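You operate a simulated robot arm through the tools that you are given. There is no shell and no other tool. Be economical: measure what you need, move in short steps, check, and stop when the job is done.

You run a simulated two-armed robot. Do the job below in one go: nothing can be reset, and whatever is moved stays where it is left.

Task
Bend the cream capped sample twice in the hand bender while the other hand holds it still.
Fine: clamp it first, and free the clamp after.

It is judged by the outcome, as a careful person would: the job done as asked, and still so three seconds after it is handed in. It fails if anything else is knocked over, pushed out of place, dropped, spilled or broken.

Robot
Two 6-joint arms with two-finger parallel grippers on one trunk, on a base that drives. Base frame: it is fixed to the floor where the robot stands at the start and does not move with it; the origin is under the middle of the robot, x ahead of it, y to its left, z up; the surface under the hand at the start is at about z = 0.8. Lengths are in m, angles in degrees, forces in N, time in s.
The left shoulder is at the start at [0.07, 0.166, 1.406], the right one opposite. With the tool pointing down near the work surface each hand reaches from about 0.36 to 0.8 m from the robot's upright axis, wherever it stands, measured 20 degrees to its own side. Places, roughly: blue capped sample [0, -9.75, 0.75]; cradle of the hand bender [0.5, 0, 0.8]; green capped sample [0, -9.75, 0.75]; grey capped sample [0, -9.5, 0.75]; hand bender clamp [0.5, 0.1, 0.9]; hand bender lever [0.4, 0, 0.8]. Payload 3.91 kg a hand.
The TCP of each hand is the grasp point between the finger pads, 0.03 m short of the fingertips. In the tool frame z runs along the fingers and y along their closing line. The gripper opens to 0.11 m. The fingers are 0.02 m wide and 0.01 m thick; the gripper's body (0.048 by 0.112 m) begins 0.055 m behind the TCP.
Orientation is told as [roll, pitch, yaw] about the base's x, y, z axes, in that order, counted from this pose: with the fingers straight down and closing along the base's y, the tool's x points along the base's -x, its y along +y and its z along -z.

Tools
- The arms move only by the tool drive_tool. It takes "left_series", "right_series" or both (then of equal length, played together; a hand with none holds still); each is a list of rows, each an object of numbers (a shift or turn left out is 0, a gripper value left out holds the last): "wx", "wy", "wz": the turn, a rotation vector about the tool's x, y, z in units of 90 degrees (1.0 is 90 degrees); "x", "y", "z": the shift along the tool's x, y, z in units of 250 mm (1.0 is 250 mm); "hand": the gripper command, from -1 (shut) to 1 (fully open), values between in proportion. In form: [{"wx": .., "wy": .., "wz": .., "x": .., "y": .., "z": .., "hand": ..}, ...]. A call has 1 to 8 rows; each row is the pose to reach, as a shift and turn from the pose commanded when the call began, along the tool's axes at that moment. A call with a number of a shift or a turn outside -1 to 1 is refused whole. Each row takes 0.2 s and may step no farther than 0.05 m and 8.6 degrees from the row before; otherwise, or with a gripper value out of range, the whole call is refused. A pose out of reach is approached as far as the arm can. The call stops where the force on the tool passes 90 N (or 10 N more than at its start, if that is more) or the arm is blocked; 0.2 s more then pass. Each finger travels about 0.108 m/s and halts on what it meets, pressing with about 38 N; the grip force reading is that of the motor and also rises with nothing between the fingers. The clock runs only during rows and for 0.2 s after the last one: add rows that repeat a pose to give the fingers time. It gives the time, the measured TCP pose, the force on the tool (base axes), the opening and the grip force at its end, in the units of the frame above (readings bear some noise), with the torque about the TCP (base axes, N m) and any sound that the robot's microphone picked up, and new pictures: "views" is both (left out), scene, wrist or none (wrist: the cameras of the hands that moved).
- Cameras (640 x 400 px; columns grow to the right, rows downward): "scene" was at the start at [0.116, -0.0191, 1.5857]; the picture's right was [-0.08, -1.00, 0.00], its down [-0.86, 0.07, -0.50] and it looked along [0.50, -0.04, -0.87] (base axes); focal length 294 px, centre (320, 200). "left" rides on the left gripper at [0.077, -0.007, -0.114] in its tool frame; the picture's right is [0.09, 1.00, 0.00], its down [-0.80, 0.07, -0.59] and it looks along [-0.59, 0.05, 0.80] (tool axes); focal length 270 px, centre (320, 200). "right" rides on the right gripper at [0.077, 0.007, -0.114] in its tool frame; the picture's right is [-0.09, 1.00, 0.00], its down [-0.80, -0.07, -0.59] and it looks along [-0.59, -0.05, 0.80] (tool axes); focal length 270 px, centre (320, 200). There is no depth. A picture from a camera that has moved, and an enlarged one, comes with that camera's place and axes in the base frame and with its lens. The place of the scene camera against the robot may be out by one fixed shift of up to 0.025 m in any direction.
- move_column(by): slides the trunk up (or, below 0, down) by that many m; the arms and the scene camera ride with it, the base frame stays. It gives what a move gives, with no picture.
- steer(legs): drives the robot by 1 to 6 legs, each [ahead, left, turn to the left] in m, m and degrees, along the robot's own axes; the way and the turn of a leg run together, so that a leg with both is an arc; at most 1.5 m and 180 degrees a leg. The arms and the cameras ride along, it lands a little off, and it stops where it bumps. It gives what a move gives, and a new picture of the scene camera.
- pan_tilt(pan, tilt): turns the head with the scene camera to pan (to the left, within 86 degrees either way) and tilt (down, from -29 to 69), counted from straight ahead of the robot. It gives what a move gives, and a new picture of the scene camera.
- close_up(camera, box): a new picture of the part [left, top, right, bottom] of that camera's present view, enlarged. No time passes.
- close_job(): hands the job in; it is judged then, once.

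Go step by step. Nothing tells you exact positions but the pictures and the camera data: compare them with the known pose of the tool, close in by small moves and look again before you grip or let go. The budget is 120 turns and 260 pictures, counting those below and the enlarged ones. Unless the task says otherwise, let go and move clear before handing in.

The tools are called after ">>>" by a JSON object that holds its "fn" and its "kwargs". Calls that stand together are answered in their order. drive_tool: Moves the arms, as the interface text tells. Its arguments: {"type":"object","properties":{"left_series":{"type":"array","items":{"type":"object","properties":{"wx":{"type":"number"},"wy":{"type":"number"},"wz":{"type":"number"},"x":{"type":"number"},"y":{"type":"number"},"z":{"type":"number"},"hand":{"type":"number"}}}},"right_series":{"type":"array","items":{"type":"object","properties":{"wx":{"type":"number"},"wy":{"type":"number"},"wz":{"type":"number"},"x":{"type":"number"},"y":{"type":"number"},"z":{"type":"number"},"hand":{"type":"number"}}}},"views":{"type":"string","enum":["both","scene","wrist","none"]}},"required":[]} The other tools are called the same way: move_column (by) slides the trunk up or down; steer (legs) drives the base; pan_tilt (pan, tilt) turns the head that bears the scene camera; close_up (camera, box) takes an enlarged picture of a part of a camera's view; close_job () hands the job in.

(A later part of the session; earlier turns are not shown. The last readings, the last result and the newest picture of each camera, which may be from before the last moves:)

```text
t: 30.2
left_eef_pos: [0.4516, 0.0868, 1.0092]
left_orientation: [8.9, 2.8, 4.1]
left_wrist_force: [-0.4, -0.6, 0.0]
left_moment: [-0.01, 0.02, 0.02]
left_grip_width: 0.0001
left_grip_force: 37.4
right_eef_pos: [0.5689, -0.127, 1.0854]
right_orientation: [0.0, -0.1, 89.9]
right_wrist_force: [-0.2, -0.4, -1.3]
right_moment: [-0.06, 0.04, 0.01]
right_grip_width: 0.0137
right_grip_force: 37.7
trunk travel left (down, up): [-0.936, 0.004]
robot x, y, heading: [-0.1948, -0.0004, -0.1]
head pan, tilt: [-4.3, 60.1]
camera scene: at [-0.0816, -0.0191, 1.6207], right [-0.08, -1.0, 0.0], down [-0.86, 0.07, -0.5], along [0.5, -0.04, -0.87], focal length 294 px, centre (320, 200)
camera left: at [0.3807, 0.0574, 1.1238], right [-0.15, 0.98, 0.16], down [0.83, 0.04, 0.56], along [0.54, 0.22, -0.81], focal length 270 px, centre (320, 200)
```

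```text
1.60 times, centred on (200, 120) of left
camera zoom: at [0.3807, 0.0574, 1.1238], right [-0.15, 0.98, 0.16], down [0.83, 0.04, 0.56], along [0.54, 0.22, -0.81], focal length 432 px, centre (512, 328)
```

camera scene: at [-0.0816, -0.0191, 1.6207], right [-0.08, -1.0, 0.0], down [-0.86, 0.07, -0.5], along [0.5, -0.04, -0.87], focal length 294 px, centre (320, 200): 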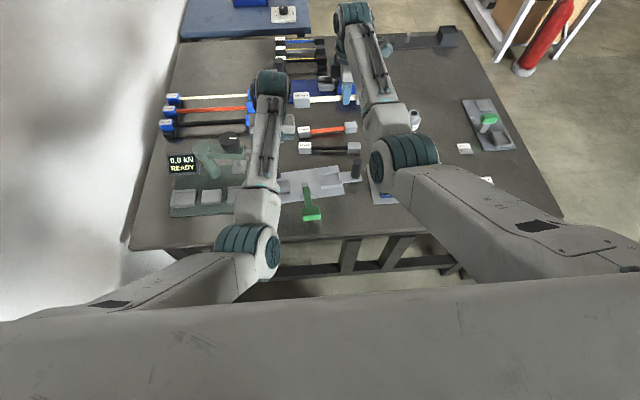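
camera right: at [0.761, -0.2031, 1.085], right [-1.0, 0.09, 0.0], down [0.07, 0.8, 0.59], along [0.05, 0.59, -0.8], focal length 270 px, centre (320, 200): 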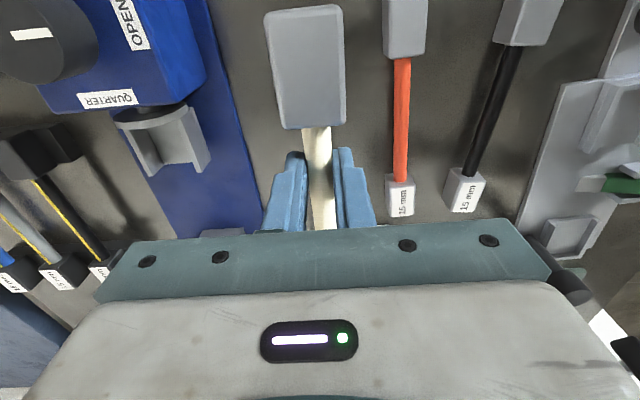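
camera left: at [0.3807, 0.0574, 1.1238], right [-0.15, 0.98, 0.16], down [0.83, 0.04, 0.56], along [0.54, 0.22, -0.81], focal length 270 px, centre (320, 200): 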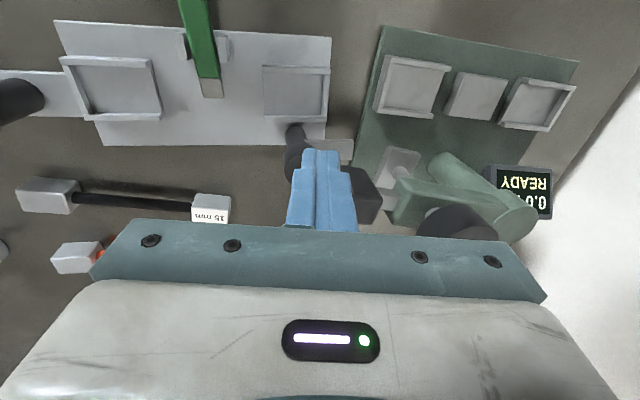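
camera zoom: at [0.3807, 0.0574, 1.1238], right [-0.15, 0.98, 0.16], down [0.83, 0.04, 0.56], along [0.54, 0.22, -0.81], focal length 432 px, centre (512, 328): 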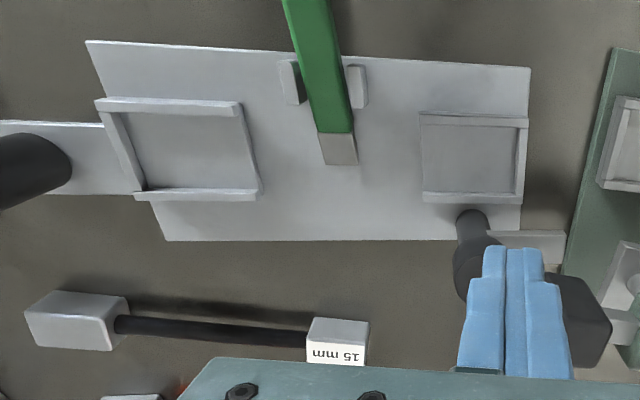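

The press head is back in its original direction. Now the bender: cradles centred near (0.449, 0.092) and (0.464, −0.088), i.e. turned 4.8°. I move the left hand forward out of the way, then bring the sample over.

>>> {"fn": "drive_tool", "kwargs": {"left_series": [{"z": -0.15, "x": -0.02}, {"z": -0.2, "x": -0.15, "wx": 0.05}, {"z": -0.2, "x": -0.3, "y": 0.02, "wx": 0.1}, {"z": -0.2, "x": -0.45, "y": 0.05, "wx": 0.1}, {"z": -0.2, "x": -0.6, "y": 0.1, "wx": 0.1}, {"z": -0.2, "x": -0.75, "y": 0.15, "wx": 0.1}], "views": "scene"}}

```text
t: 31.6
left_eef_pos: [0.5996, 0.1134, 1.0572]
left_orientation: [-0.2, 2.7, 4.1]
left_wrist_force: [-0.4, -0.2, -0.3]
left_moment: [-0.03, -0.02, 0.02]
left_grip_width: 0.0
left_grip_force: 37.9
left hand out of reach, approached as far as the arm can: row 6
right_eef_pos: [0.5697, -0.1271, 1.0846]
right_orientation: [-0.1, 0.1, 90.0]
right_wrist_force: [0.0, -0.1, -2.0]
right_moment: [-0.05, -0.06, 0.0]
right_grip_width: 0.0141
right_grip_force: 38.1
trunk travel left (down, up): [-0.936, 0.004]
robot x, y, heading: [-0.1999, -0.0002, 0.1]
head pan, tilt: [-4.3, 60.1]
camera scene: at [-0.0816, -0.0185, 1.6207], right [-0.08, -1.0, 0.0], down [-0.86, 0.07, -0.5], along [0.5, -0.04, -0.87], focal length 294 px, centre (320, 200)
```

scene: 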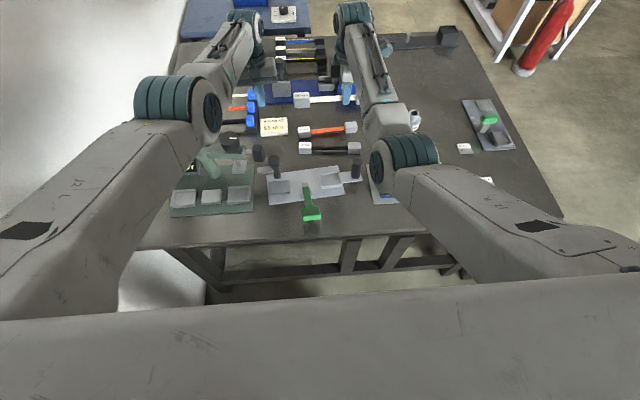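

>>> {"fn": "drive_tool", "kwargs": {"right_series": [{"y": 0.12}, {"y": 0.26, "wz": -0.02}, {"y": 0.4, "x": -0.08, "wz": -0.053}, {"y": 0.44, "x": -0.2, "wz": -0.053, "z": 0.1}, {"y": 0.44, "x": -0.32, "wz": -0.053, "z": 0.22}, {"y": 0.44, "x": -0.384, "wz": -0.053, "z": 0.36}, {"y": 0.44, "x": -0.384, "wz": -0.053, "z": 0.54}, {"y": 0.44, "x": -0.384, "wz": -0.053, "z": 0.54}], "views": "both"}}

```text
t: 33.4
left_eef_pos: [0.5993, 0.1129, 1.0565]
left_orientation: [-0.1, 2.8, 4.1]
left_wrist_force: [-0.5, -0.3, 0.1]
left_moment: [0.01, -0.03, -0.01]
left_grip_width: 0.0001
left_grip_force: 37.2
right_eef_pos: [0.4686, -0.0448, 0.9558]
right_orientation: [-1.1, 0.9, 94.0]
right_wrist_force: [0.1, -0.7, -1.4]
right_moment: [-0.03, 0.04, -0.01]
right_grip_width: 0.014
right_grip_force: 38.0
trunk travel left (down, up): [-0.936, 0.004]
robot x, y, heading: [-0.196, 0.0015, 0.0]
head pan, tilt: [-4.3, 60.1]
camera scene: at [-0.0815, -0.0189, 1.6207], right [-0.08, -1.0, 0.0], down [-0.86, 0.07, -0.5], along [0.5, -0.04, -0.87], focal length 294 px, centre (320, 200)
camera right: at [0.4659, -0.1206, 1.0717], right [-1.0, 0.02, -0.02], down [0.0, 0.81, 0.58], along [0.03, 0.58, -0.81], focal length 270 px, centre (320, 200)
```

scene: 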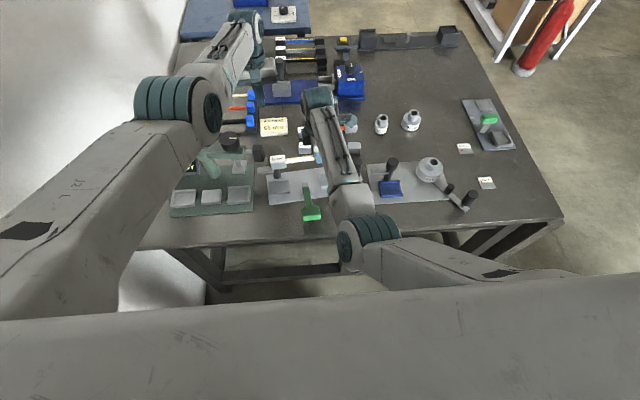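
right: 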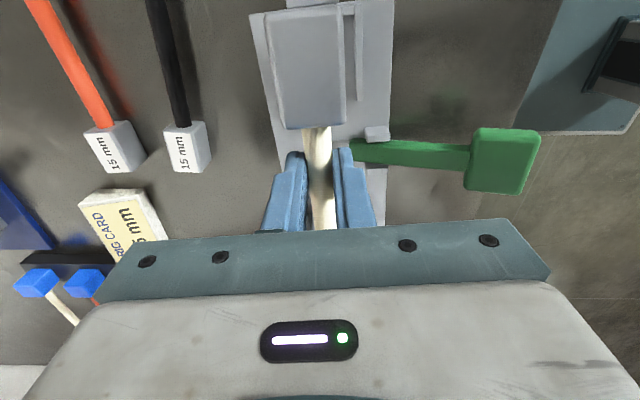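

>>> {"fn": "drive_tool", "kwargs": {"right_series": [{"z": 0.0}, {"z": 0.0}], "views": "none"}}

>>> {"fn": "close_up", "kwargs": {"camera": "right", "box": [200, 0, 440, 150]}}

>>> {"fn": "close_up", "kwargs": {"camera": "scene", "box": [240, 130, 400, 230]}}

```text
t: 34.0
left_eef_pos: [0.599, 0.1135, 1.058]
left_orientation: [-0.1, 2.7, 4.1]
left_wrist_force: [-0.2, -0.3, 0.3]
left_moment: [0.01, -0.03, 0.05]
left_grip_width: 0.0
left_grip_force: 38.2
right_eef_pos: [0.4677, -0.045, 0.9539]
right_orientation: [-0.9, 1.0, 94.1]
right_wrist_force: [0.1, -0.4, -0.2]
right_moment: [-0.05, 0.01, 0.01]
right_grip_width: 0.0141
right_grip_force: 37.7
trunk travel left (down, up): [-0.936, 0.004]
robot x, y, heading: [-0.1981, 0.0007, -0.1]
head pan, tilt: [-4.3, 60.1]
```

```text
2.67 times, centred on (320, 75) of right
camera zoom: at [0.4648, -0.1217, 1.0697], right [-1.0, 0.02, -0.02], down [0.0, 0.81, 0.58], along [0.02, 0.58, -0.81], focal length 721 px, centre (320, 533)
```

zoom: 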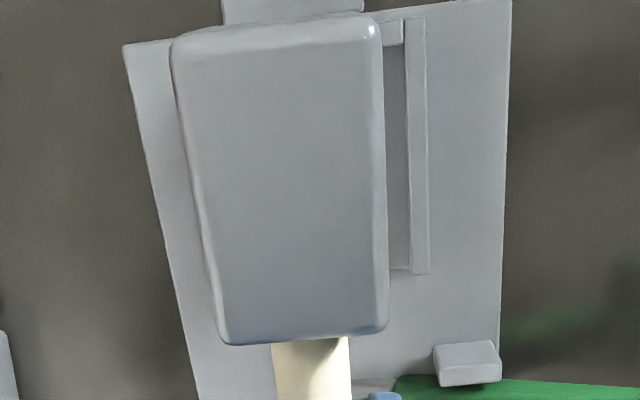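

```text
4.00 times, centred on (320, 180) of scene
camera zoom: at [-0.0815, -0.0189, 1.6206], right [-0.08, -1.0, 0.0], down [-0.86, 0.07, -0.5], along [0.5, -0.04, -0.87], focal length 1176 px, centre (320, 280)
```

zoom: 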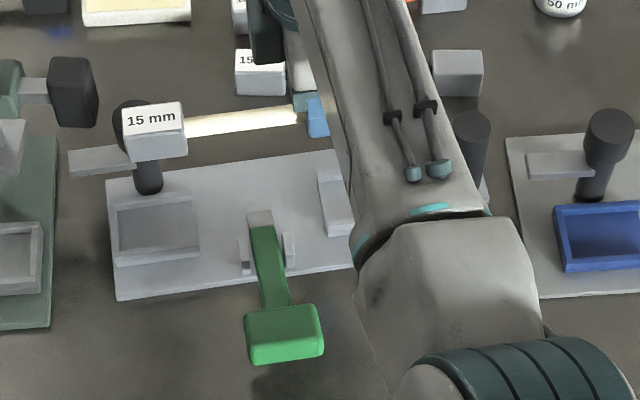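

The sample hovers slightly off: I correct to TCP (0.459, −0.027), level and align to the bender, and look again at a lower hover.

>>> {"fn": "drive_tool", "kwargs": {"right_series": [{"x": -0.04, "y": 0.02, "wx": -0.01, "wy": -0.011, "wz": -0.008}, {"x": -0.07, "y": 0.033, "wx": -0.01, "wy": -0.011, "wz": -0.008}, {"x": -0.07, "y": 0.033, "z": 0.06, "wx": -0.01, "wy": -0.011, "wz": -0.008}, {"x": -0.07, "y": 0.033, "z": 0.1, "wx": -0.01, "wy": -0.011, "wz": -0.008}, {"x": -0.07, "y": 0.033, "z": 0.1, "wx": -0.01, "wy": -0.011, "wz": -0.008}], "views": "both"}}

```text
t: 35.4
left_eef_pos: [0.5997, 0.1122, 1.0576]
left_orientation: [-0.1, 2.8, 4.1]
left_wrist_force: [0.0, 0.0, 0.1]
left_moment: [0.01, -0.01, 0.0]
left_grip_width: 0.0
left_grip_force: 38.1
right_eef_pos: [0.464, -0.0409, 0.9273]
right_orientation: [-0.2, 1.0, 94.2]
right_wrist_force: [0.1, 1.4, -1.9]
right_moment: [-0.03, 0.0, 0.0]
right_grip_width: 0.0137
right_grip_force: 38.1
trunk travel left (down, up): [-0.936, 0.004]
robot x, y, heading: [-0.1968, -0.0013, -0.2]
head pan, tilt: [-4.3, 60.1]
stopped in row 5 (right hand): the arm was blocked; the commanded pose is now the measured one
camera scene: at [-0.0815, -0.0192, 1.6207], right [-0.08, -1.0, 0.0], down [-0.86, 0.07, -0.5], along [0.5, -0.04, -0.87], focal length 294 px, centre (320, 200)
camera right: at [0.4622, -0.1182, 1.0441], right [-1.0, 0.01, 0.0], down [0.01, 0.81, 0.58], along [0.01, 0.58, -0.81], focal length 270 px, centre (320, 200)
```

scene: 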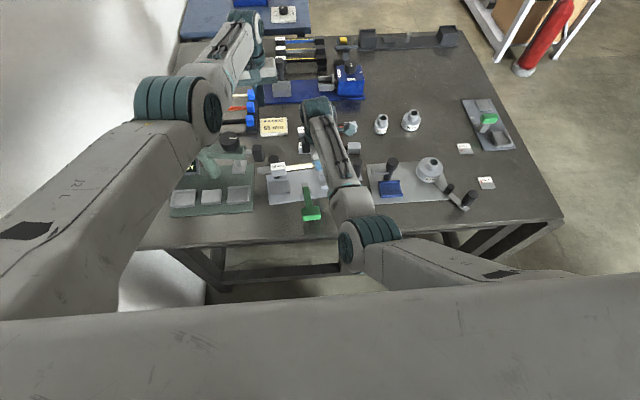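
right: 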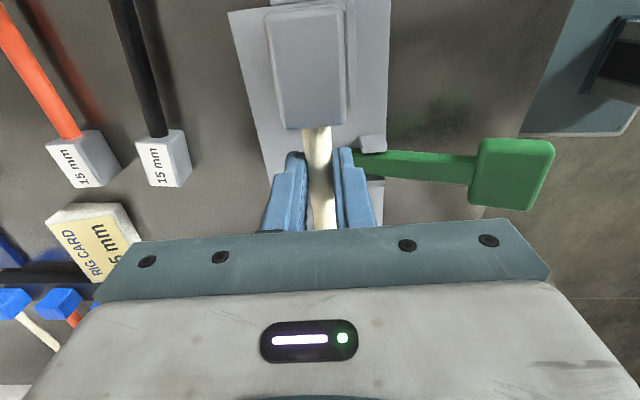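

>>> {"fn": "close_up", "kwargs": {"camera": "scene", "box": [240, 130, 360, 230]}}

```text
4.00 times, centred on (300, 180) of scene
camera zoom: at [-0.0815, -0.0192, 1.6207], right [-0.08, -1.0, 0.0], down [-0.86, 0.07, -0.5], along [0.5, -0.04, -0.87], focal length 1176 px, centre (400, 280)
```

zoom: 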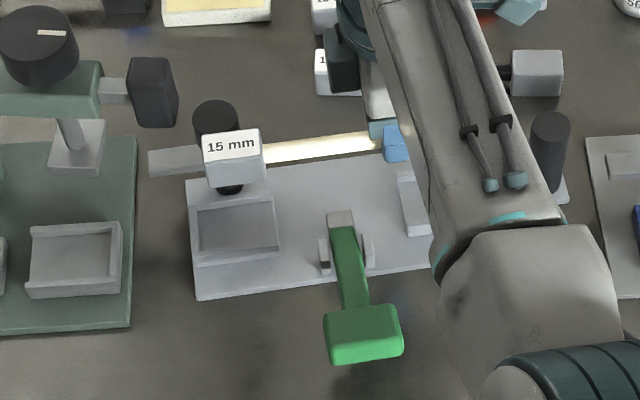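

The stop looks like a wrist joint limit rather than contact (forces are tiny, nothing touching). I raise the sample and drive the base 0.1 m left so the right arm has an easier pose.

>>> {"fn": "drive_tool", "kwargs": {"right_series": [{"z": -0.1}, {"z": -0.2}, {"z": -0.32}, {"z": -0.4}], "views": "none"}}

>>> {"fn": "steer", "kwargs": {"legs": [[-0.03, 0.1, 0]]}}

```text
t: 36.4
left_eef_pos: [0.5988, 0.1118, 1.0566]
left_orientation: [-0.1, 2.8, 4.1]
left_wrist_force: [0.3, -0.8, 0.0]
left_moment: [0.0, -0.02, 0.01]
left_grip_width: 0.0001
left_grip_force: 37.7
right_eef_pos: [0.4641, -0.0608, 1.0204]
right_orientation: [0.2, 2.3, 93.2]
right_wrist_force: [-0.3, -0.3, -1.2]
right_moment: [-0.03, 0.0, -0.01]
right_grip_width: 0.0139
right_grip_force: 37.5
trunk travel left (down, up): [-0.936, 0.004]
robot x, y, heading: [-0.1982, 0.0003, 0.0]
head pan, tilt: [-4.3, 60.1]
```

```text
t: 37.5
left_eef_pos: [0.5705, 0.2035, 1.0579]
left_orientation: [0.1, 3.0, 4.0]
left_wrist_force: [-0.6, 0.2, 1.4]
left_moment: [0.02, -0.01, -0.03]
left_grip_width: 0.0
left_grip_force: 37.4
right_eef_pos: [0.4395, 0.0326, 1.0227]
right_orientation: [-0.2, 1.8, 93.3]
right_wrist_force: [-0.5, -1.0, -1.2]
right_moment: [-0.01, 0.0, 0.01]
right_grip_width: 0.0139
right_grip_force: 37.3
trunk travel left (down, up): [-0.936, 0.004]
robot x, y, heading: [-0.2305, 0.0936, 0.0]
head pan, tilt: [-4.3, 60.1]
camera scene: at [-0.1087, 0.0704, 1.6204], right [-0.08, -1.0, 0.0], down [-0.86, 0.07, -0.5], along [0.5, -0.04, -0.87], focal length 294 px, centre (320, 200)
```

scene: 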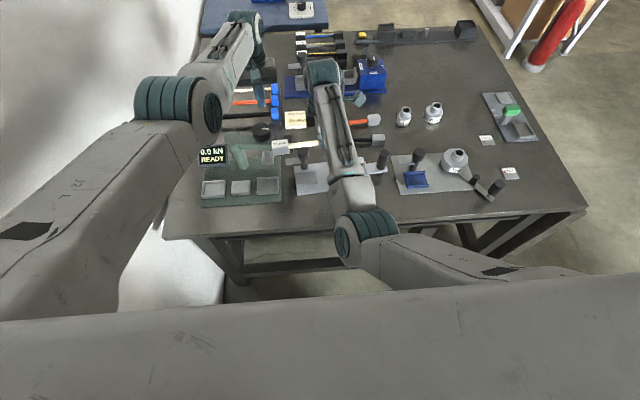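

>>> {"fn": "drive_tool", "kwargs": {"right_series": [{"x": 0.08, "y": -0.03, "wy": -0.02, "wz": -0.017}, {"x": 0.16, "y": -0.066, "wy": -0.02, "wz": -0.017}, {"x": 0.244, "y": -0.066, "wy": -0.02, "wz": -0.017}, {"x": 0.244, "y": -0.066, "z": 0.15, "wy": -0.02, "wz": -0.017}, {"x": 0.244, "y": -0.066, "z": 0.3, "wy": -0.02, "wz": -0.017}, {"x": 0.244, "y": -0.066, "z": 0.35, "wy": -0.02, "wz": -0.017}, {"x": 0.244, "y": -0.066, "z": 0.35, "wy": -0.02, "wz": -0.017}], "views": "wrist"}}

>>> {"fn": "close_up", "kwargs": {"camera": "scene", "box": [260, 120, 400, 220]}}

```text
t: 39.1
left_eef_pos: [0.5699, 0.2077, 1.0573]
left_orientation: [-0.2, 2.8, 4.0]
left_wrist_force: [0.0, 0.4, 0.4]
left_moment: [0.04, 0.01, -0.01]
left_grip_width: 0.0
left_grip_force: 38.0
right_eef_pos: [0.4576, -0.0276, 0.9399]
right_orientation: [-0.3, 0.4, 94.8]
right_wrist_force: [0.3, 0.2, -1.4]
right_moment: [-0.04, -0.03, -0.03]
right_grip_width: 0.0137
right_grip_force: 38.0
trunk travel left (down, up): [-0.936, 0.004]
robot x, y, heading: [-0.2279, 0.0961, 0.0]
head pan, tilt: [-4.3, 60.1]
camera right: at [0.4574, -0.105, 1.0558], right [-1.0, 0.0, 0.0], down [0.0, 0.81, 0.59], along [0.01, 0.59, -0.81], focal length 270 px, centre (320, 200)
```

right: 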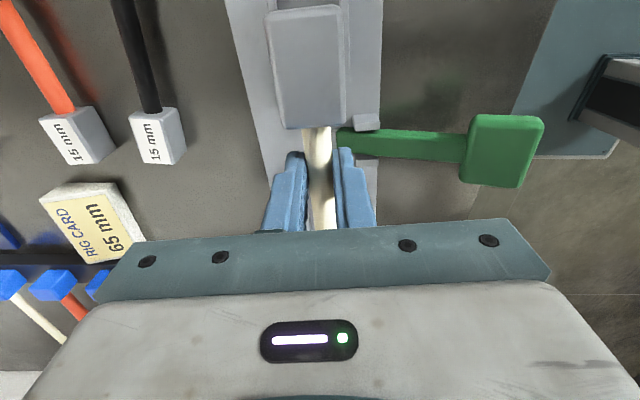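

```text
4.00 times, centred on (330, 170) of scene
camera zoom: at [-0.1119, 0.0774, 1.6207], right [-0.08, -1.0, 0.0], down [-0.86, 0.07, -0.5], along [0.5, -0.04, -0.87], focal length 1176 px, centre (280, 320)
```

zoom: 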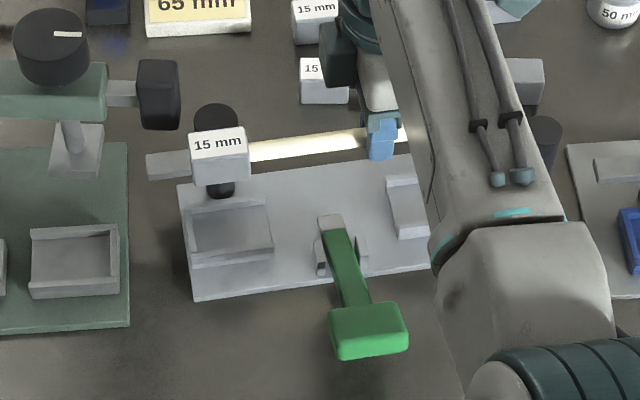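

The right hand now reaches the target. To verify alignment of the left cap over the left cradle and plan the clamp, I turn the left wrist to −90° so its camera looks at the bender from the left.

>>> {"fn": "drive_tool", "kwargs": {"left_series": [{"wz": 0.094}, {"wz": 0.188}, {"wz": 0.282}, {"wz": 0.376}, {"wz": 0.47}, {"wz": 0.564}, {"wz": 0.658}, {"wz": 0.752}], "views": "none"}}

>>> {"fn": "drive_tool", "kwargs": {"left_series": [{"wz": 0.094, "z": -0.04}, {"wz": 0.188, "z": -0.04}, {"wz": 0.28, "z": -0.04}, {"wz": 0.28, "z": -0.04}], "views": "both"}}

```text
t: 40.9
left_eef_pos: [0.5681, 0.2069, 1.0564]
left_orientation: [-2.7, 1.0, -63.9]
left_wrist_force: [-1.3, -0.2, 0.7]
left_moment: [0.05, 0.0, -0.02]
left_grip_width: 0.0001
left_grip_force: 37.7
right_eef_pos: [0.4587, -0.028, 0.9395]
right_orientation: [-0.1, 0.3, 94.8]
right_wrist_force: [-0.6, -0.2, -1.6]
right_moment: [-0.07, -0.04, -0.01]
right_grip_width: 0.014
right_grip_force: 38.1
trunk travel left (down, up): [-0.936, 0.004]
robot x, y, heading: [-0.2259, 0.096, -0.1]
head pan, tilt: [-4.3, 60.1]
```

```text
t: 41.9
left_eef_pos: [0.5693, 0.2079, 1.0676]
left_orientation: [-2.8, -0.2, -89.0]
left_wrist_force: [-0.5, 0.1, -0.3]
left_moment: [-0.02, -0.01, 0.02]
left_grip_width: 0.0
left_grip_force: 37.7
right_eef_pos: [0.4588, -0.0286, 0.9394]
right_orientation: [-0.2, 0.4, 94.9]
right_wrist_force: [-0.1, 0.7, -1.9]
right_moment: [-0.02, 0.03, 0.0]
right_grip_width: 0.0139
right_grip_force: 37.9
trunk travel left (down, up): [-0.936, 0.004]
robot x, y, heading: [-0.2269, 0.0944, -0.4]
head pan, tilt: [-4.3, 60.1]
camera scene: at [-0.1111, 0.0766, 1.6207], right [-0.08, -1.0, 0.0], down [-0.86, 0.07, -0.5], along [0.5, -0.04, -0.87], focal length 294 px, centre (320, 200)
camera left: at [0.5672, 0.2854, 1.1816], right [0.99, 0.11, -0.05], down [0.11, -0.8, 0.59], along [0.02, -0.6, -0.8], focal length 270 px, centre (320, 200)
```

scene: 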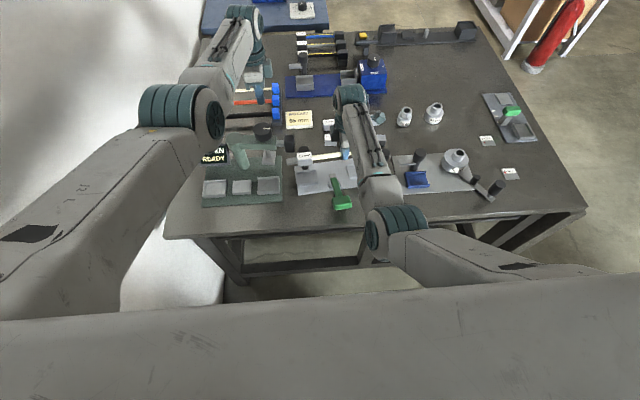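
left: 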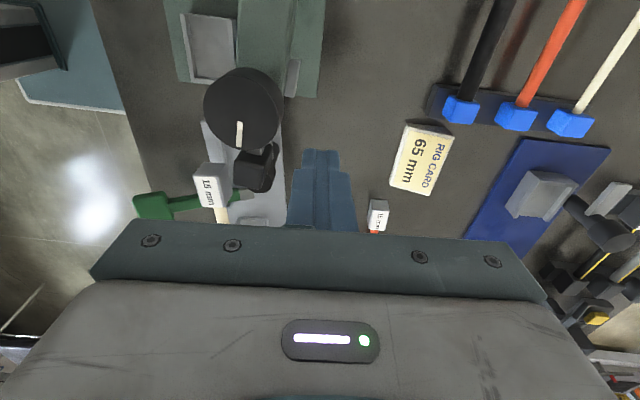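

>>> {"fn": "drive_tool", "kwargs": {"left_series": [{"y": -0.13}, {"y": -0.26}, {"y": -0.39}, {"y": -0.52}, {"y": -0.52}], "views": "wrist"}}

>>> {"fn": "close_up", "kwargs": {"camera": "left", "box": [200, 80, 440, 230]}}

```text
t: 43.1
left_eef_pos: [0.4394, 0.205, 1.074]
left_orientation: [-2.7, -0.2, -89.0]
left_wrist_force: [0.5, -0.4, 1.1]
left_moment: [0.04, 0.01, -0.02]
left_grip_width: 0.0
left_grip_force: 38.1
right_eef_pos: [0.4577, -0.0276, 0.939]
right_orientation: [-0.2, 0.3, 94.8]
right_wrist_force: [0.1, -0.3, -1.3]
right_moment: [-0.04, -0.02, -0.01]
right_grip_width: 0.014
right_grip_force: 38.0
trunk travel left (down, up): [-0.936, 0.004]
robot x, y, heading: [-0.227, 0.0926, 0.0]
head pan, tilt: [-4.3, 60.1]
camera left: at [0.4351, 0.2833, 1.1874], right [0.99, 0.11, -0.05], down [0.11, -0.8, 0.59], along [0.03, -0.6, -0.8], focal length 270 px, centre (320, 200)
```

left: 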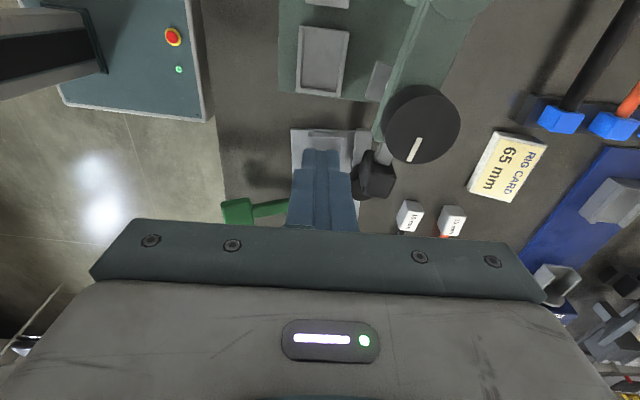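

```text
2.67 times, centred on (320, 155) of left
camera zoom: at [0.4351, 0.2833, 1.1874], right [0.99, 0.11, -0.05], down [0.11, -0.8, 0.59], along [0.03, -0.6, -0.8], focal length 721 px, centre (320, 320)
```

zoom: 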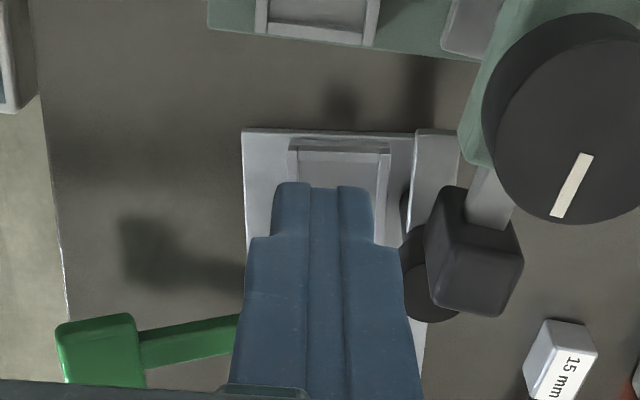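

The left camera gives the left cradle centre at x ≈ 0.447, agreeing with the sample line. I lower the sample to just above the cradles and check.

>>> {"fn": "drive_tool", "kwargs": {"right_series": [{"x": -0.008, "z": 0.1}, {"x": -0.008, "z": 0.2}, {"x": -0.008, "z": 0.26}, {"x": -0.008, "z": 0.28}, {"x": -0.008, "z": 0.28}], "views": "both"}}

>>> {"fn": "close_up", "kwargs": {"camera": "scene", "box": [260, 120, 400, 220]}}

>>> {"fn": "close_up", "kwargs": {"camera": "right", "box": [200, 0, 440, 150]}}

```text
t: 44.3
left_eef_pos: [0.4383, 0.2055, 1.074]
left_orientation: [-2.6, -0.3, -88.9]
left_wrist_force: [0.0, 0.5, -0.3]
left_moment: [0.0, 0.02, 0.01]
left_grip_width: 0.0
left_grip_force: 37.4
right_eef_pos: [0.4585, -0.0257, 0.8694]
right_orientation: [-0.1, 0.3, 94.8]
right_wrist_force: [0.5, 0.2, -1.1]
right_moment: [-0.02, 0.01, 0.01]
right_grip_width: 0.0139
right_grip_force: 37.9
trunk travel left (down, up): [-0.936, 0.004]
robot x, y, heading: [-0.2272, 0.0994, -0.1]
head pan, tilt: [-4.3, 60.1]
camera scene: at [-0.1111, 0.0766, 1.6207], right [-0.08, -1.0, 0.0], down [-0.86, 0.07, -0.5], along [0.5, -0.04, -0.87], focal length 294 px, centre (320, 200)
camera right: at [0.4579, -0.1031, 0.985], right [-1.0, 0.0, 0.0], down [0.0, 0.81, 0.59], along [0.0, 0.59, -0.81], focal length 270 px, centre (320, 200)
```

scene: 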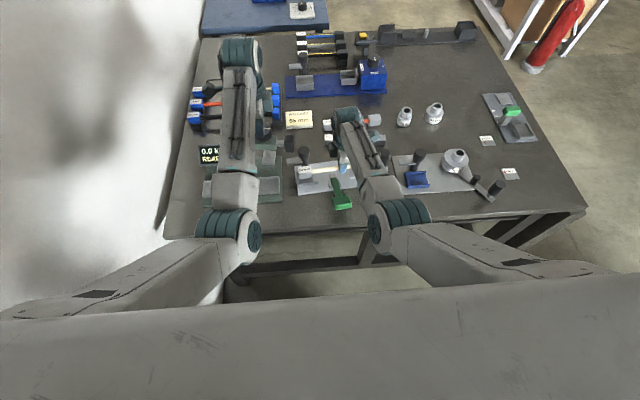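
right: 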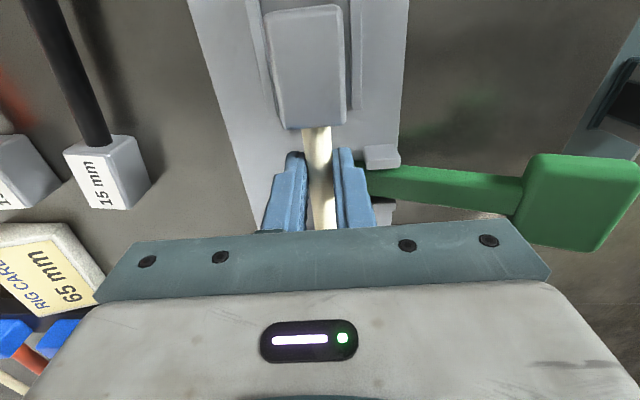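

```text
4.00 times, centred on (330, 170) of scene
camera zoom: at [-0.1111, 0.0766, 1.6207], right [-0.08, -1.0, 0.0], down [-0.86, 0.07, -0.5], along [0.5, -0.04, -0.87], focal length 1176 px, centre (280, 320)
```

zoom: 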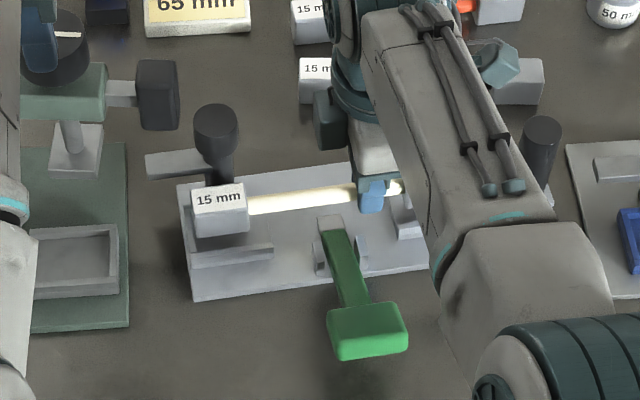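

```text
2.67 times, centred on (320, 75) of right
camera zoom: at [0.4579, -0.1031, 0.985], right [-1.0, 0.0, 0.0], down [0.0, 0.81, 0.59], along [0.0, 0.59, -0.81], focal length 721 px, centre (320, 533)
```

zoom: 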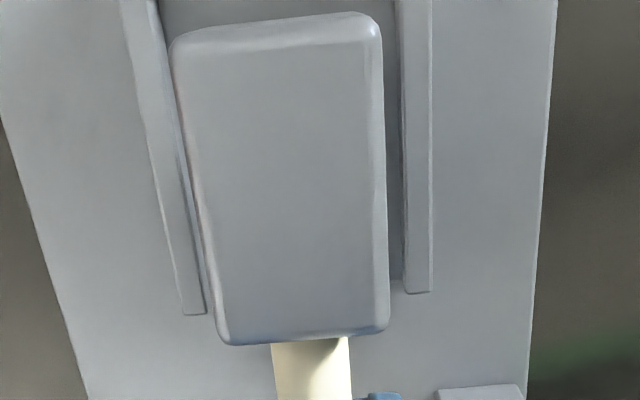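

Both caps sit well between the walls; I shift 3 mm to the right for end clearance and lower gently until it seats.

>>> {"fn": "drive_tool", "kwargs": {"right_series": [{"x": 0.012, "z": 0.02}, {"x": 0.012, "z": 0.04}, {"x": 0.012, "z": 0.06}, {"x": 0.012, "z": 0.07}, {"x": 0.012, "z": 0.07}], "views": "wrist"}}

>>> {"fn": "close_up", "kwargs": {"camera": "scene", "box": [260, 120, 400, 220]}}

```text
t: 45.5
left_eef_pos: [0.4392, 0.2049, 1.0744]
left_orientation: [-2.6, -0.4, -88.9]
left_wrist_force: [-0.2, -1.4, 0.9]
left_moment: [0.01, 0.02, 0.01]
left_grip_width: 0.0
left_grip_force: 37.2
right_eef_pos: [0.4575, -0.029, 0.8528]
right_orientation: [-0.1, 0.3, 94.8]
right_wrist_force: [-0.1, 0.3, 0.2]
right_moment: [0.33, 0.05, 0.01]
right_grip_width: 0.0135
right_grip_force: 38.3
trunk travel left (down, up): [-0.936, 0.004]
robot x, y, heading: [-0.2306, 0.0972, -0.1]
head pan, tilt: [-4.3, 60.1]
camera right: at [0.4578, -0.1062, 0.9687], right [-1.0, 0.0, 0.0], down [0.0, 0.81, 0.59], along [0.01, 0.59, -0.81], focal length 270 px, centre (320, 200)
```

right: 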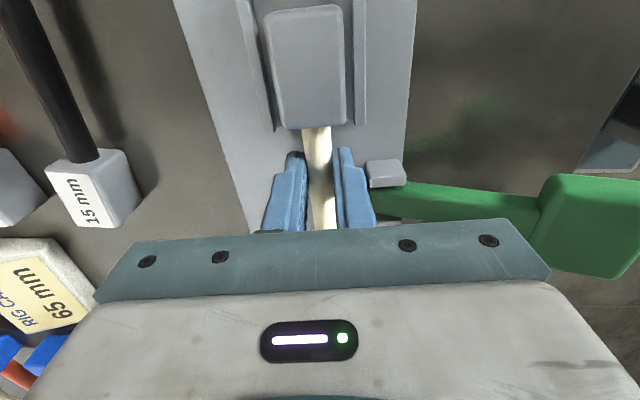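

```text
4.00 times, centred on (330, 170) of scene
camera zoom: at [-0.1116, 0.0766, 1.6207], right [-0.08, -1.0, 0.0], down [-0.86, 0.07, -0.5], along [0.5, -0.04, -0.87], focal length 1176 px, centre (280, 320)
```

zoom: 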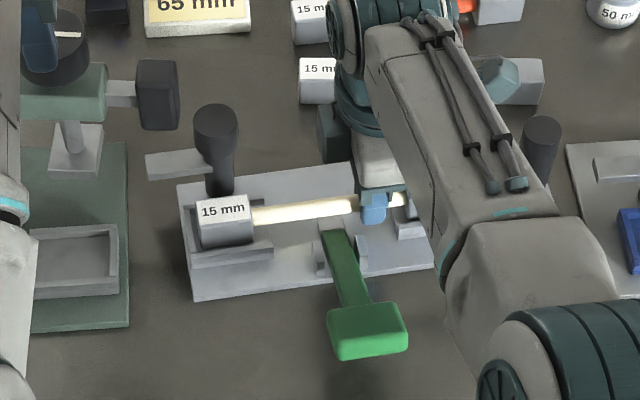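

>>> {"fn": "drive_tool", "kwargs": {"right_series": [{"z": 0.008}, {"z": 0.016}, {"z": 0.024}, {"z": 0.024}], "views": "none"}}

>>> {"fn": "close_up", "kwargs": {"camera": "scene", "box": [290, 140, 370, 200]}}

```text
t: 46.5
left_eef_pos: [0.4362, 0.2057, 1.0763]
left_orientation: [-2.4, -0.2, -88.9]
left_wrist_force: [-1.2, -0.2, 0.5]
left_moment: [0.0, 0.0, -0.04]
left_grip_width: 0.0
left_grip_force: 37.6
right_eef_pos: [0.4586, -0.0285, 0.8513]
right_orientation: [-0.6, 0.4, 94.8]
right_wrist_force: [3.4, -2.0, 27.6]
right_moment: [0.24, -0.05, 0.04]
right_grip_width: 0.0138
right_grip_force: 37.8
trunk travel left (down, up): [-0.936, 0.004]
robot x, y, heading: [-0.2246, 0.0942, -0.3]
head pan, tilt: [-4.3, 60.1]
```

```text
6.67 times, centred on (330, 170) of scene
camera zoom: at [-0.1164, 0.0771, 1.6213], right [-0.08, -1.0, 0.0], down [-0.86, 0.07, -0.5], along [0.5, -0.04, -0.86], focal length 1960 px, centre (253, 400)
```

zoom: 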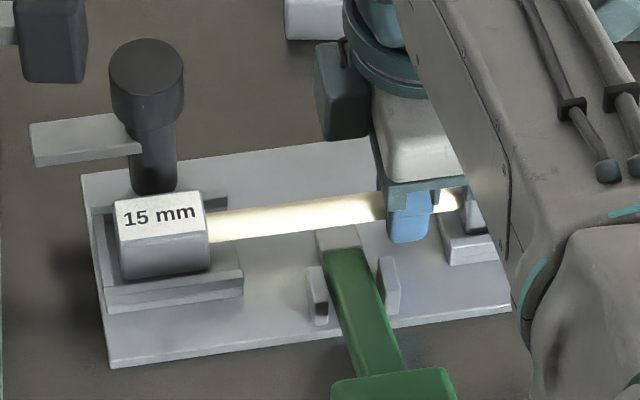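

The sample is seated in both cradles. I release it with a small opening and raise the right hand.

>>> {"fn": "drive_tool", "kwargs": {"right_series": [{"z": -0.004, "hand": -0.455}, {"z": -0.004, "hand": -0.455}, {"z": -0.06, "hand": -0.455}, {"z": -0.16, "hand": -0.455}, {"z": -0.32, "hand": -0.455}, {"z": -0.5, "hand": -0.455}, {"z": -0.6, "hand": -0.455}], "views": "both"}}

>>> {"fn": "close_up", "kwargs": {"camera": "scene", "box": [280, 130, 400, 220]}}

```text
t: 48.1
left_eef_pos: [0.4389, 0.2054, 1.0735]
left_orientation: [-2.5, -0.3, -88.9]
left_wrist_force: [-0.4, 0.6, 0.2]
left_moment: [0.01, -0.03, -0.01]
left_grip_width: 0.0
left_grip_force: 37.7
right_eef_pos: [0.4568, -0.0281, 0.9987]
right_orientation: [-0.1, 0.3, 94.8]
right_wrist_force: [-0.6, 1.1, -0.4]
right_moment: [0.0, -0.03, 0.02]
right_grip_width: 0.03
right_grip_force: 0.1
trunk travel left (down, up): [-0.936, 0.004]
robot x, y, heading: [-0.2273, 0.098, -0.0]
head pan, tilt: [-4.3, 60.1]
camera scene: at [-0.1109, 0.0769, 1.6206], right [-0.08, -1.0, 0.0], down [-0.86, 0.07, -0.5], along [0.5, -0.04, -0.87], focal length 294 px, centre (320, 200)
camera right: at [0.4569, -0.1065, 1.1139], right [-1.0, 0.0, 0.0], down [0.0, 0.81, 0.59], along [0.0, 0.59, -0.81], focal length 270 px, centre (320, 200)
```

scene: 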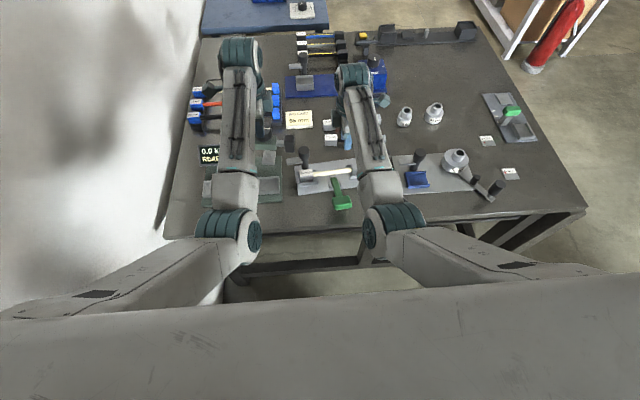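
right: 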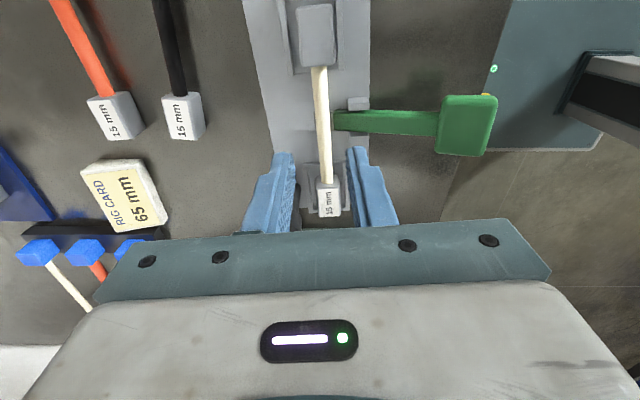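

```text
4.44 times, centred on (340, 175) of scene
camera zoom: at [-0.1109, 0.0769, 1.6206], right [-0.08, -1.0, 0.0], down [-0.86, 0.07, -0.5], along [0.5, -0.04, -0.87], focal length 1307 px, centre (231, 311)
```

zoom: 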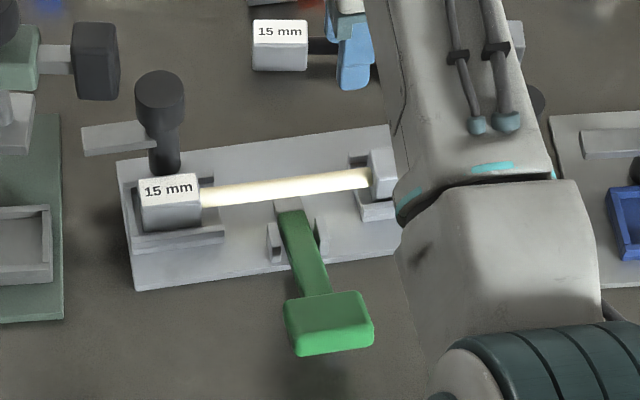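

The sample lies well in both cradles over the lever's tip. I now bring the right hand over the holding post on the bender's right tab and look.

>>> {"fn": "drive_tool", "kwargs": {"right_series": [{"x": 0.12, "y": -0.01, "hand": 0.1}, {"x": 0.24, "y": -0.02, "hand": 0.1}, {"x": 0.36, "y": -0.03, "hand": 0.1}, {"x": 0.48, "y": -0.034, "hand": 0.1}, {"x": 0.6, "y": -0.034, "hand": 0.1}, {"x": 0.69, "y": -0.034, "hand": 0.1}, {"x": 0.69, "y": -0.034, "hand": 0.1}], "views": "both"}}

```text
t: 49.7
left_eef_pos: [0.4386, 0.2055, 1.0741]
left_orientation: [-2.5, -0.3, -88.9]
left_wrist_force: [-0.3, 0.7, -0.1]
left_moment: [0.02, -0.04, 0.03]
left_grip_width: 0.0002
left_grip_force: 36.9
right_eef_pos: [0.4798, -0.1989, 0.997]
right_orientation: [-0.2, 0.4, 94.8]
right_wrist_force: [0.5, -0.6, 0.2]
right_moment: [0.04, -0.01, -0.01]
right_grip_width: 0.0605
right_grip_force: 0.1
trunk travel left (down, up): [-0.936, 0.004]
robot x, y, heading: [-0.2285, 0.0995, -0.2]
head pan, tilt: [-4.3, 60.1]
camera scene: at [-0.1113, 0.0772, 1.6207], right [-0.08, -1.0, 0.0], down [-0.86, 0.07, -0.5], along [0.5, -0.04, -0.87], focal length 294 px, centre (320, 200)
camera right: at [0.4793, -0.2764, 1.1134], right [-1.0, 0.0, 0.0], down [0.0, 0.81, 0.59], along [0.0, 0.59, -0.81], focal length 270 px, centre (320, 200)
```

scene: 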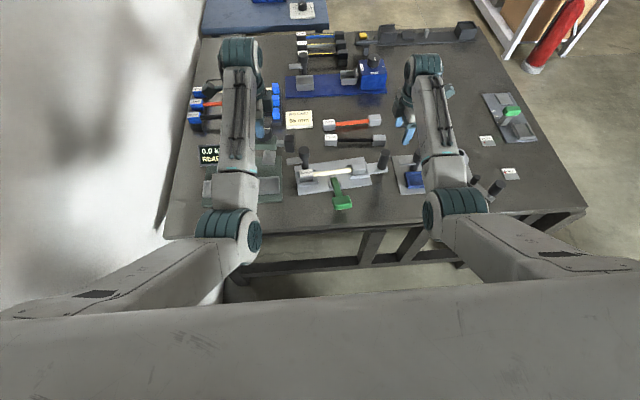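
right: 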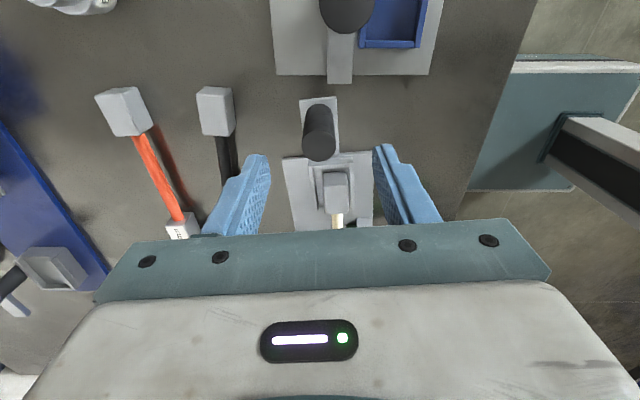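

The holding post stands at about (0.480, −0.178), top near z 0.90. I lower the right hand around it and grip it.

>>> {"fn": "drive_tool", "kwargs": {"right_series": [{"x": -0.084, "z": 0.08}, {"x": -0.084, "z": 0.2}, {"x": -0.084, "z": 0.32}, {"x": -0.084, "z": 0.42}, {"x": -0.084, "z": 0.48}, {"x": -0.084, "z": 0.48}], "views": "wrist"}}

```text
t: 51.1
left_eef_pos: [0.4386, 0.2048, 1.074]
left_orientation: [-2.6, -0.3, -88.9]
left_wrist_force: [0.7, -0.8, -0.1]
left_moment: [-0.01, 0.01, 0.01]
left_grip_width: 0.0002
left_grip_force: 37.5
right_eef_pos: [0.4787, -0.179, 0.8778]
right_orientation: [-0.1, 0.3, 94.8]
right_wrist_force: [0.4, -0.1, 0.1]
right_moment: [-0.01, 0.0, 0.04]
right_grip_width: 0.0605
right_grip_force: 0.1
trunk travel left (down, up): [-0.936, 0.004]
robot x, y, heading: [-0.2279, 0.0979, 0.1]
head pan, tilt: [-4.3, 60.1]
camera right: at [0.4785, -0.2568, 0.9937], right [-1.0, 0.0, 0.0], down [0.0, 0.81, 0.59], along [0.01, 0.59, -0.81], focal length 270 px, centre (320, 200)
```

right: 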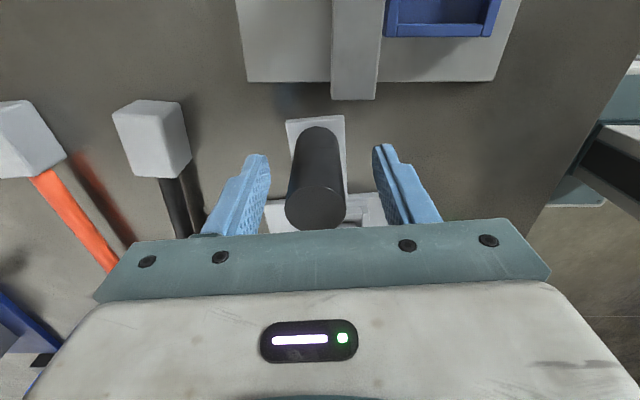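

>>> {"fn": "drive_tool", "kwargs": {"right_series": [{"hand": -1}, {"hand": -1}, {"hand": -1}], "views": "wrist"}}

```text
t: 51.9
left_eef_pos: [0.4379, 0.2046, 1.0752]
left_orientation: [-2.6, -0.3, -88.9]
left_wrist_force: [-0.8, 0.7, 0.6]
left_moment: [0.02, -0.02, 0.01]
left_grip_width: 0.0
left_grip_force: 37.8
right_eef_pos: [0.4793, -0.18, 0.8774]
right_orientation: [-0.3, 0.3, 94.8]
right_wrist_force: [0.7, -0.5, 2.4]
right_moment: [-0.11, 0.41, 0.02]
right_grip_width: 0.0316
right_grip_force: 37.4
trunk travel left (down, up): [-0.936, 0.004]
robot x, y, heading: [-0.2243, 0.0982, -0.2]
head pan, tilt: [-4.3, 60.1]
camera right: at [0.4786, -0.2567, 0.9942], right [-1.0, 0.0, 0.0], down [0.0, 0.81, 0.59], along [0.01, 0.59, -0.81], focal length 270 px, centre (320, 200)
```

right: 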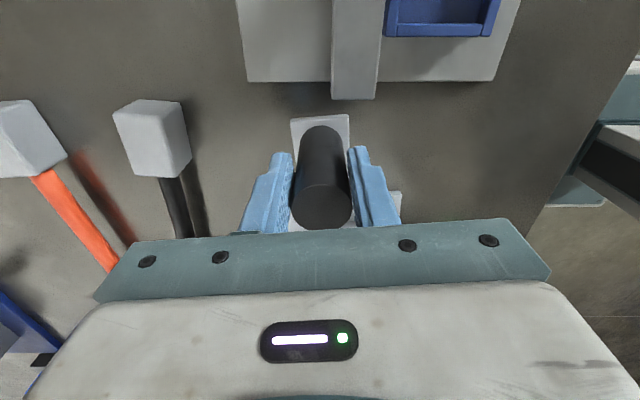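

The bender's post is held. Now the left hand moves above the clamp knob at about (0.490, 0.098), turned to −45°, gripper open.

>>> {"fn": "drive_tool", "kwargs": {"left_series": [{"x": -0.06, "y": 0.03, "wz": -0.07, "wx": -0.029, "hand": 0.27}, {"x": -0.12, "y": 0.06, "wz": -0.14, "wx": -0.029, "hand": 0.27}, {"x": -0.18, "y": 0.09, "wz": -0.21, "wx": -0.029, "hand": 0.27}, {"x": -0.24, "y": 0.12, "wz": -0.28, "wx": -0.029, "hand": 0.27}, {"x": -0.3, "y": 0.15, "wz": -0.35, "wx": -0.029, "hand": 0.27}, {"x": -0.37, "y": 0.18, "wz": -0.42, "wx": -0.029, "hand": 0.27}, {"x": -0.434, "y": 0.2, "wz": -0.49, "wx": -0.029, "hand": 0.27}, {"x": -0.434, "y": 0.2, "wz": -0.49, "wx": -0.029, "hand": 0.27}], "views": "both"}}

```text
t: 53.7
left_eef_pos: [0.492, 0.0981, 1.0732]
left_orientation: [0.3, 0.7, -44.8]
left_wrist_force: [0.3, 1.0, -1.3]
left_moment: [-0.01, -0.01, 0.0]
left_grip_width: 0.0698
left_grip_force: 0.1
right_eef_pos: [0.4789, -0.1789, 0.879]
right_orientation: [-0.1, 0.2, 94.8]
right_wrist_force: [1.2, -1.0, 4.6]
right_moment: [0.04, 0.52, 0.05]
right_grip_width: 0.0313
right_grip_force: 38.3
trunk travel left (down, up): [-0.936, 0.004]
robot x, y, heading: [-0.2261, 0.0921, -0.0]
head pan, tilt: [-4.3, 60.1]
camera scene: at [-0.1118, 0.0768, 1.6207], right [-0.08, -1.0, 0.0], down [-0.86, 0.07, -0.5], along [0.5, -0.04, -0.87], focal length 294 px, centre (320, 200)
camera left: at [0.4328, 0.1465, 1.1878], right [0.64, 0.77, 0.0], down [0.62, -0.52, 0.58], along [0.45, -0.37, -0.81], focal length 270 px, centre (320, 200)
```

scene: 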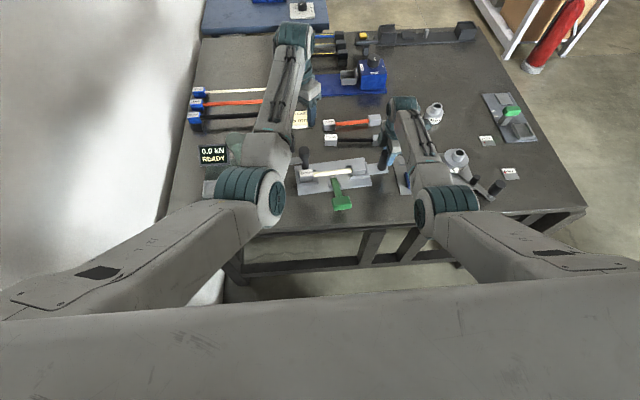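
left: 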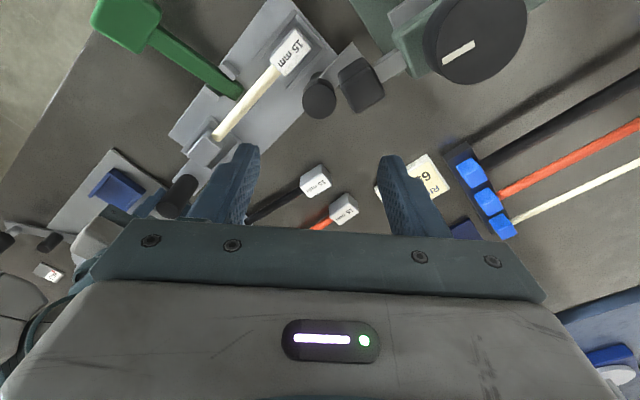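

The knob is exactly below the tool, but the press's handle block stands just left of it, so the fingers must avoid that direction. I turn the left wrist to about −120° so a +90° twist stays clear.

>>> {"fn": "drive_tool", "kwargs": {"left_series": [{"wz": 0.094, "hand": -0.05}, {"wz": 0.188, "hand": -0.05}, {"wz": 0.282, "hand": -0.05}, {"wz": 0.376, "hand": -0.05}, {"wz": 0.47, "hand": -0.05}, {"wz": 0.564, "hand": -0.05}, {"wz": 0.658, "hand": -0.05}, {"wz": 0.74, "hand": -0.05}], "views": "none"}}

>>> {"fn": "drive_tool", "kwargs": {"left_series": [{"wz": 0.05}, {"wz": 0.1}, {"wz": 0.1}], "views": "wrist"}}

```text
t: 55.5
left_eef_pos: [0.4925, 0.0983, 1.0714]
left_orientation: [-0.5, 0.5, -111.5]
left_wrist_force: [1.1, -0.4, 0.6]
left_moment: [0.0, 0.02, -0.02]
left_grip_width: 0.0521
left_grip_force: 0.0
right_eef_pos: [0.4792, -0.1785, 0.8777]
right_orientation: [-0.3, 0.3, 94.7]
right_wrist_force: [1.2, -0.9, 5.4]
right_moment: [0.04, 0.57, -0.04]
right_grip_width: 0.0314
right_grip_force: 38.3
trunk travel left (down, up): [-0.936, 0.004]
robot x, y, heading: [-0.2274, 0.1017, -0.1]
head pan, tilt: [-4.3, 60.1]
```

```text
t: 56.3
left_eef_pos: [0.4917, 0.0964, 1.0717]
left_orientation: [-0.7, 0.4, -120.6]
left_wrist_force: [-0.8, 0.0, -0.3]
left_moment: [0.0, -0.01, 0.03]
left_grip_width: 0.0523
left_grip_force: 0.0
right_eef_pos: [0.4784, -0.1786, 0.8783]
right_orientation: [-0.2, 0.3, 94.8]
right_wrist_force: [0.8, -1.1, 4.7]
right_moment: [-0.01, 0.56, -0.03]
right_grip_width: 0.0316
right_grip_force: 38.5
trunk travel left (down, up): [-0.936, 0.004]
robot x, y, heading: [-0.2242, 0.0951, 0.2]
head pan, tilt: [-4.3, 60.1]
camera left: at [0.5254, 0.1666, 1.1868], right [0.9, -0.43, -0.01], down [-0.34, -0.73, 0.59], along [-0.26, -0.53, -0.81], focal length 270 px, centre (320, 200)
```

left: 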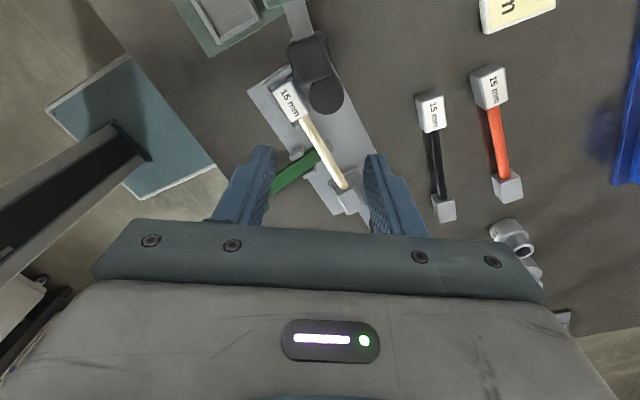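

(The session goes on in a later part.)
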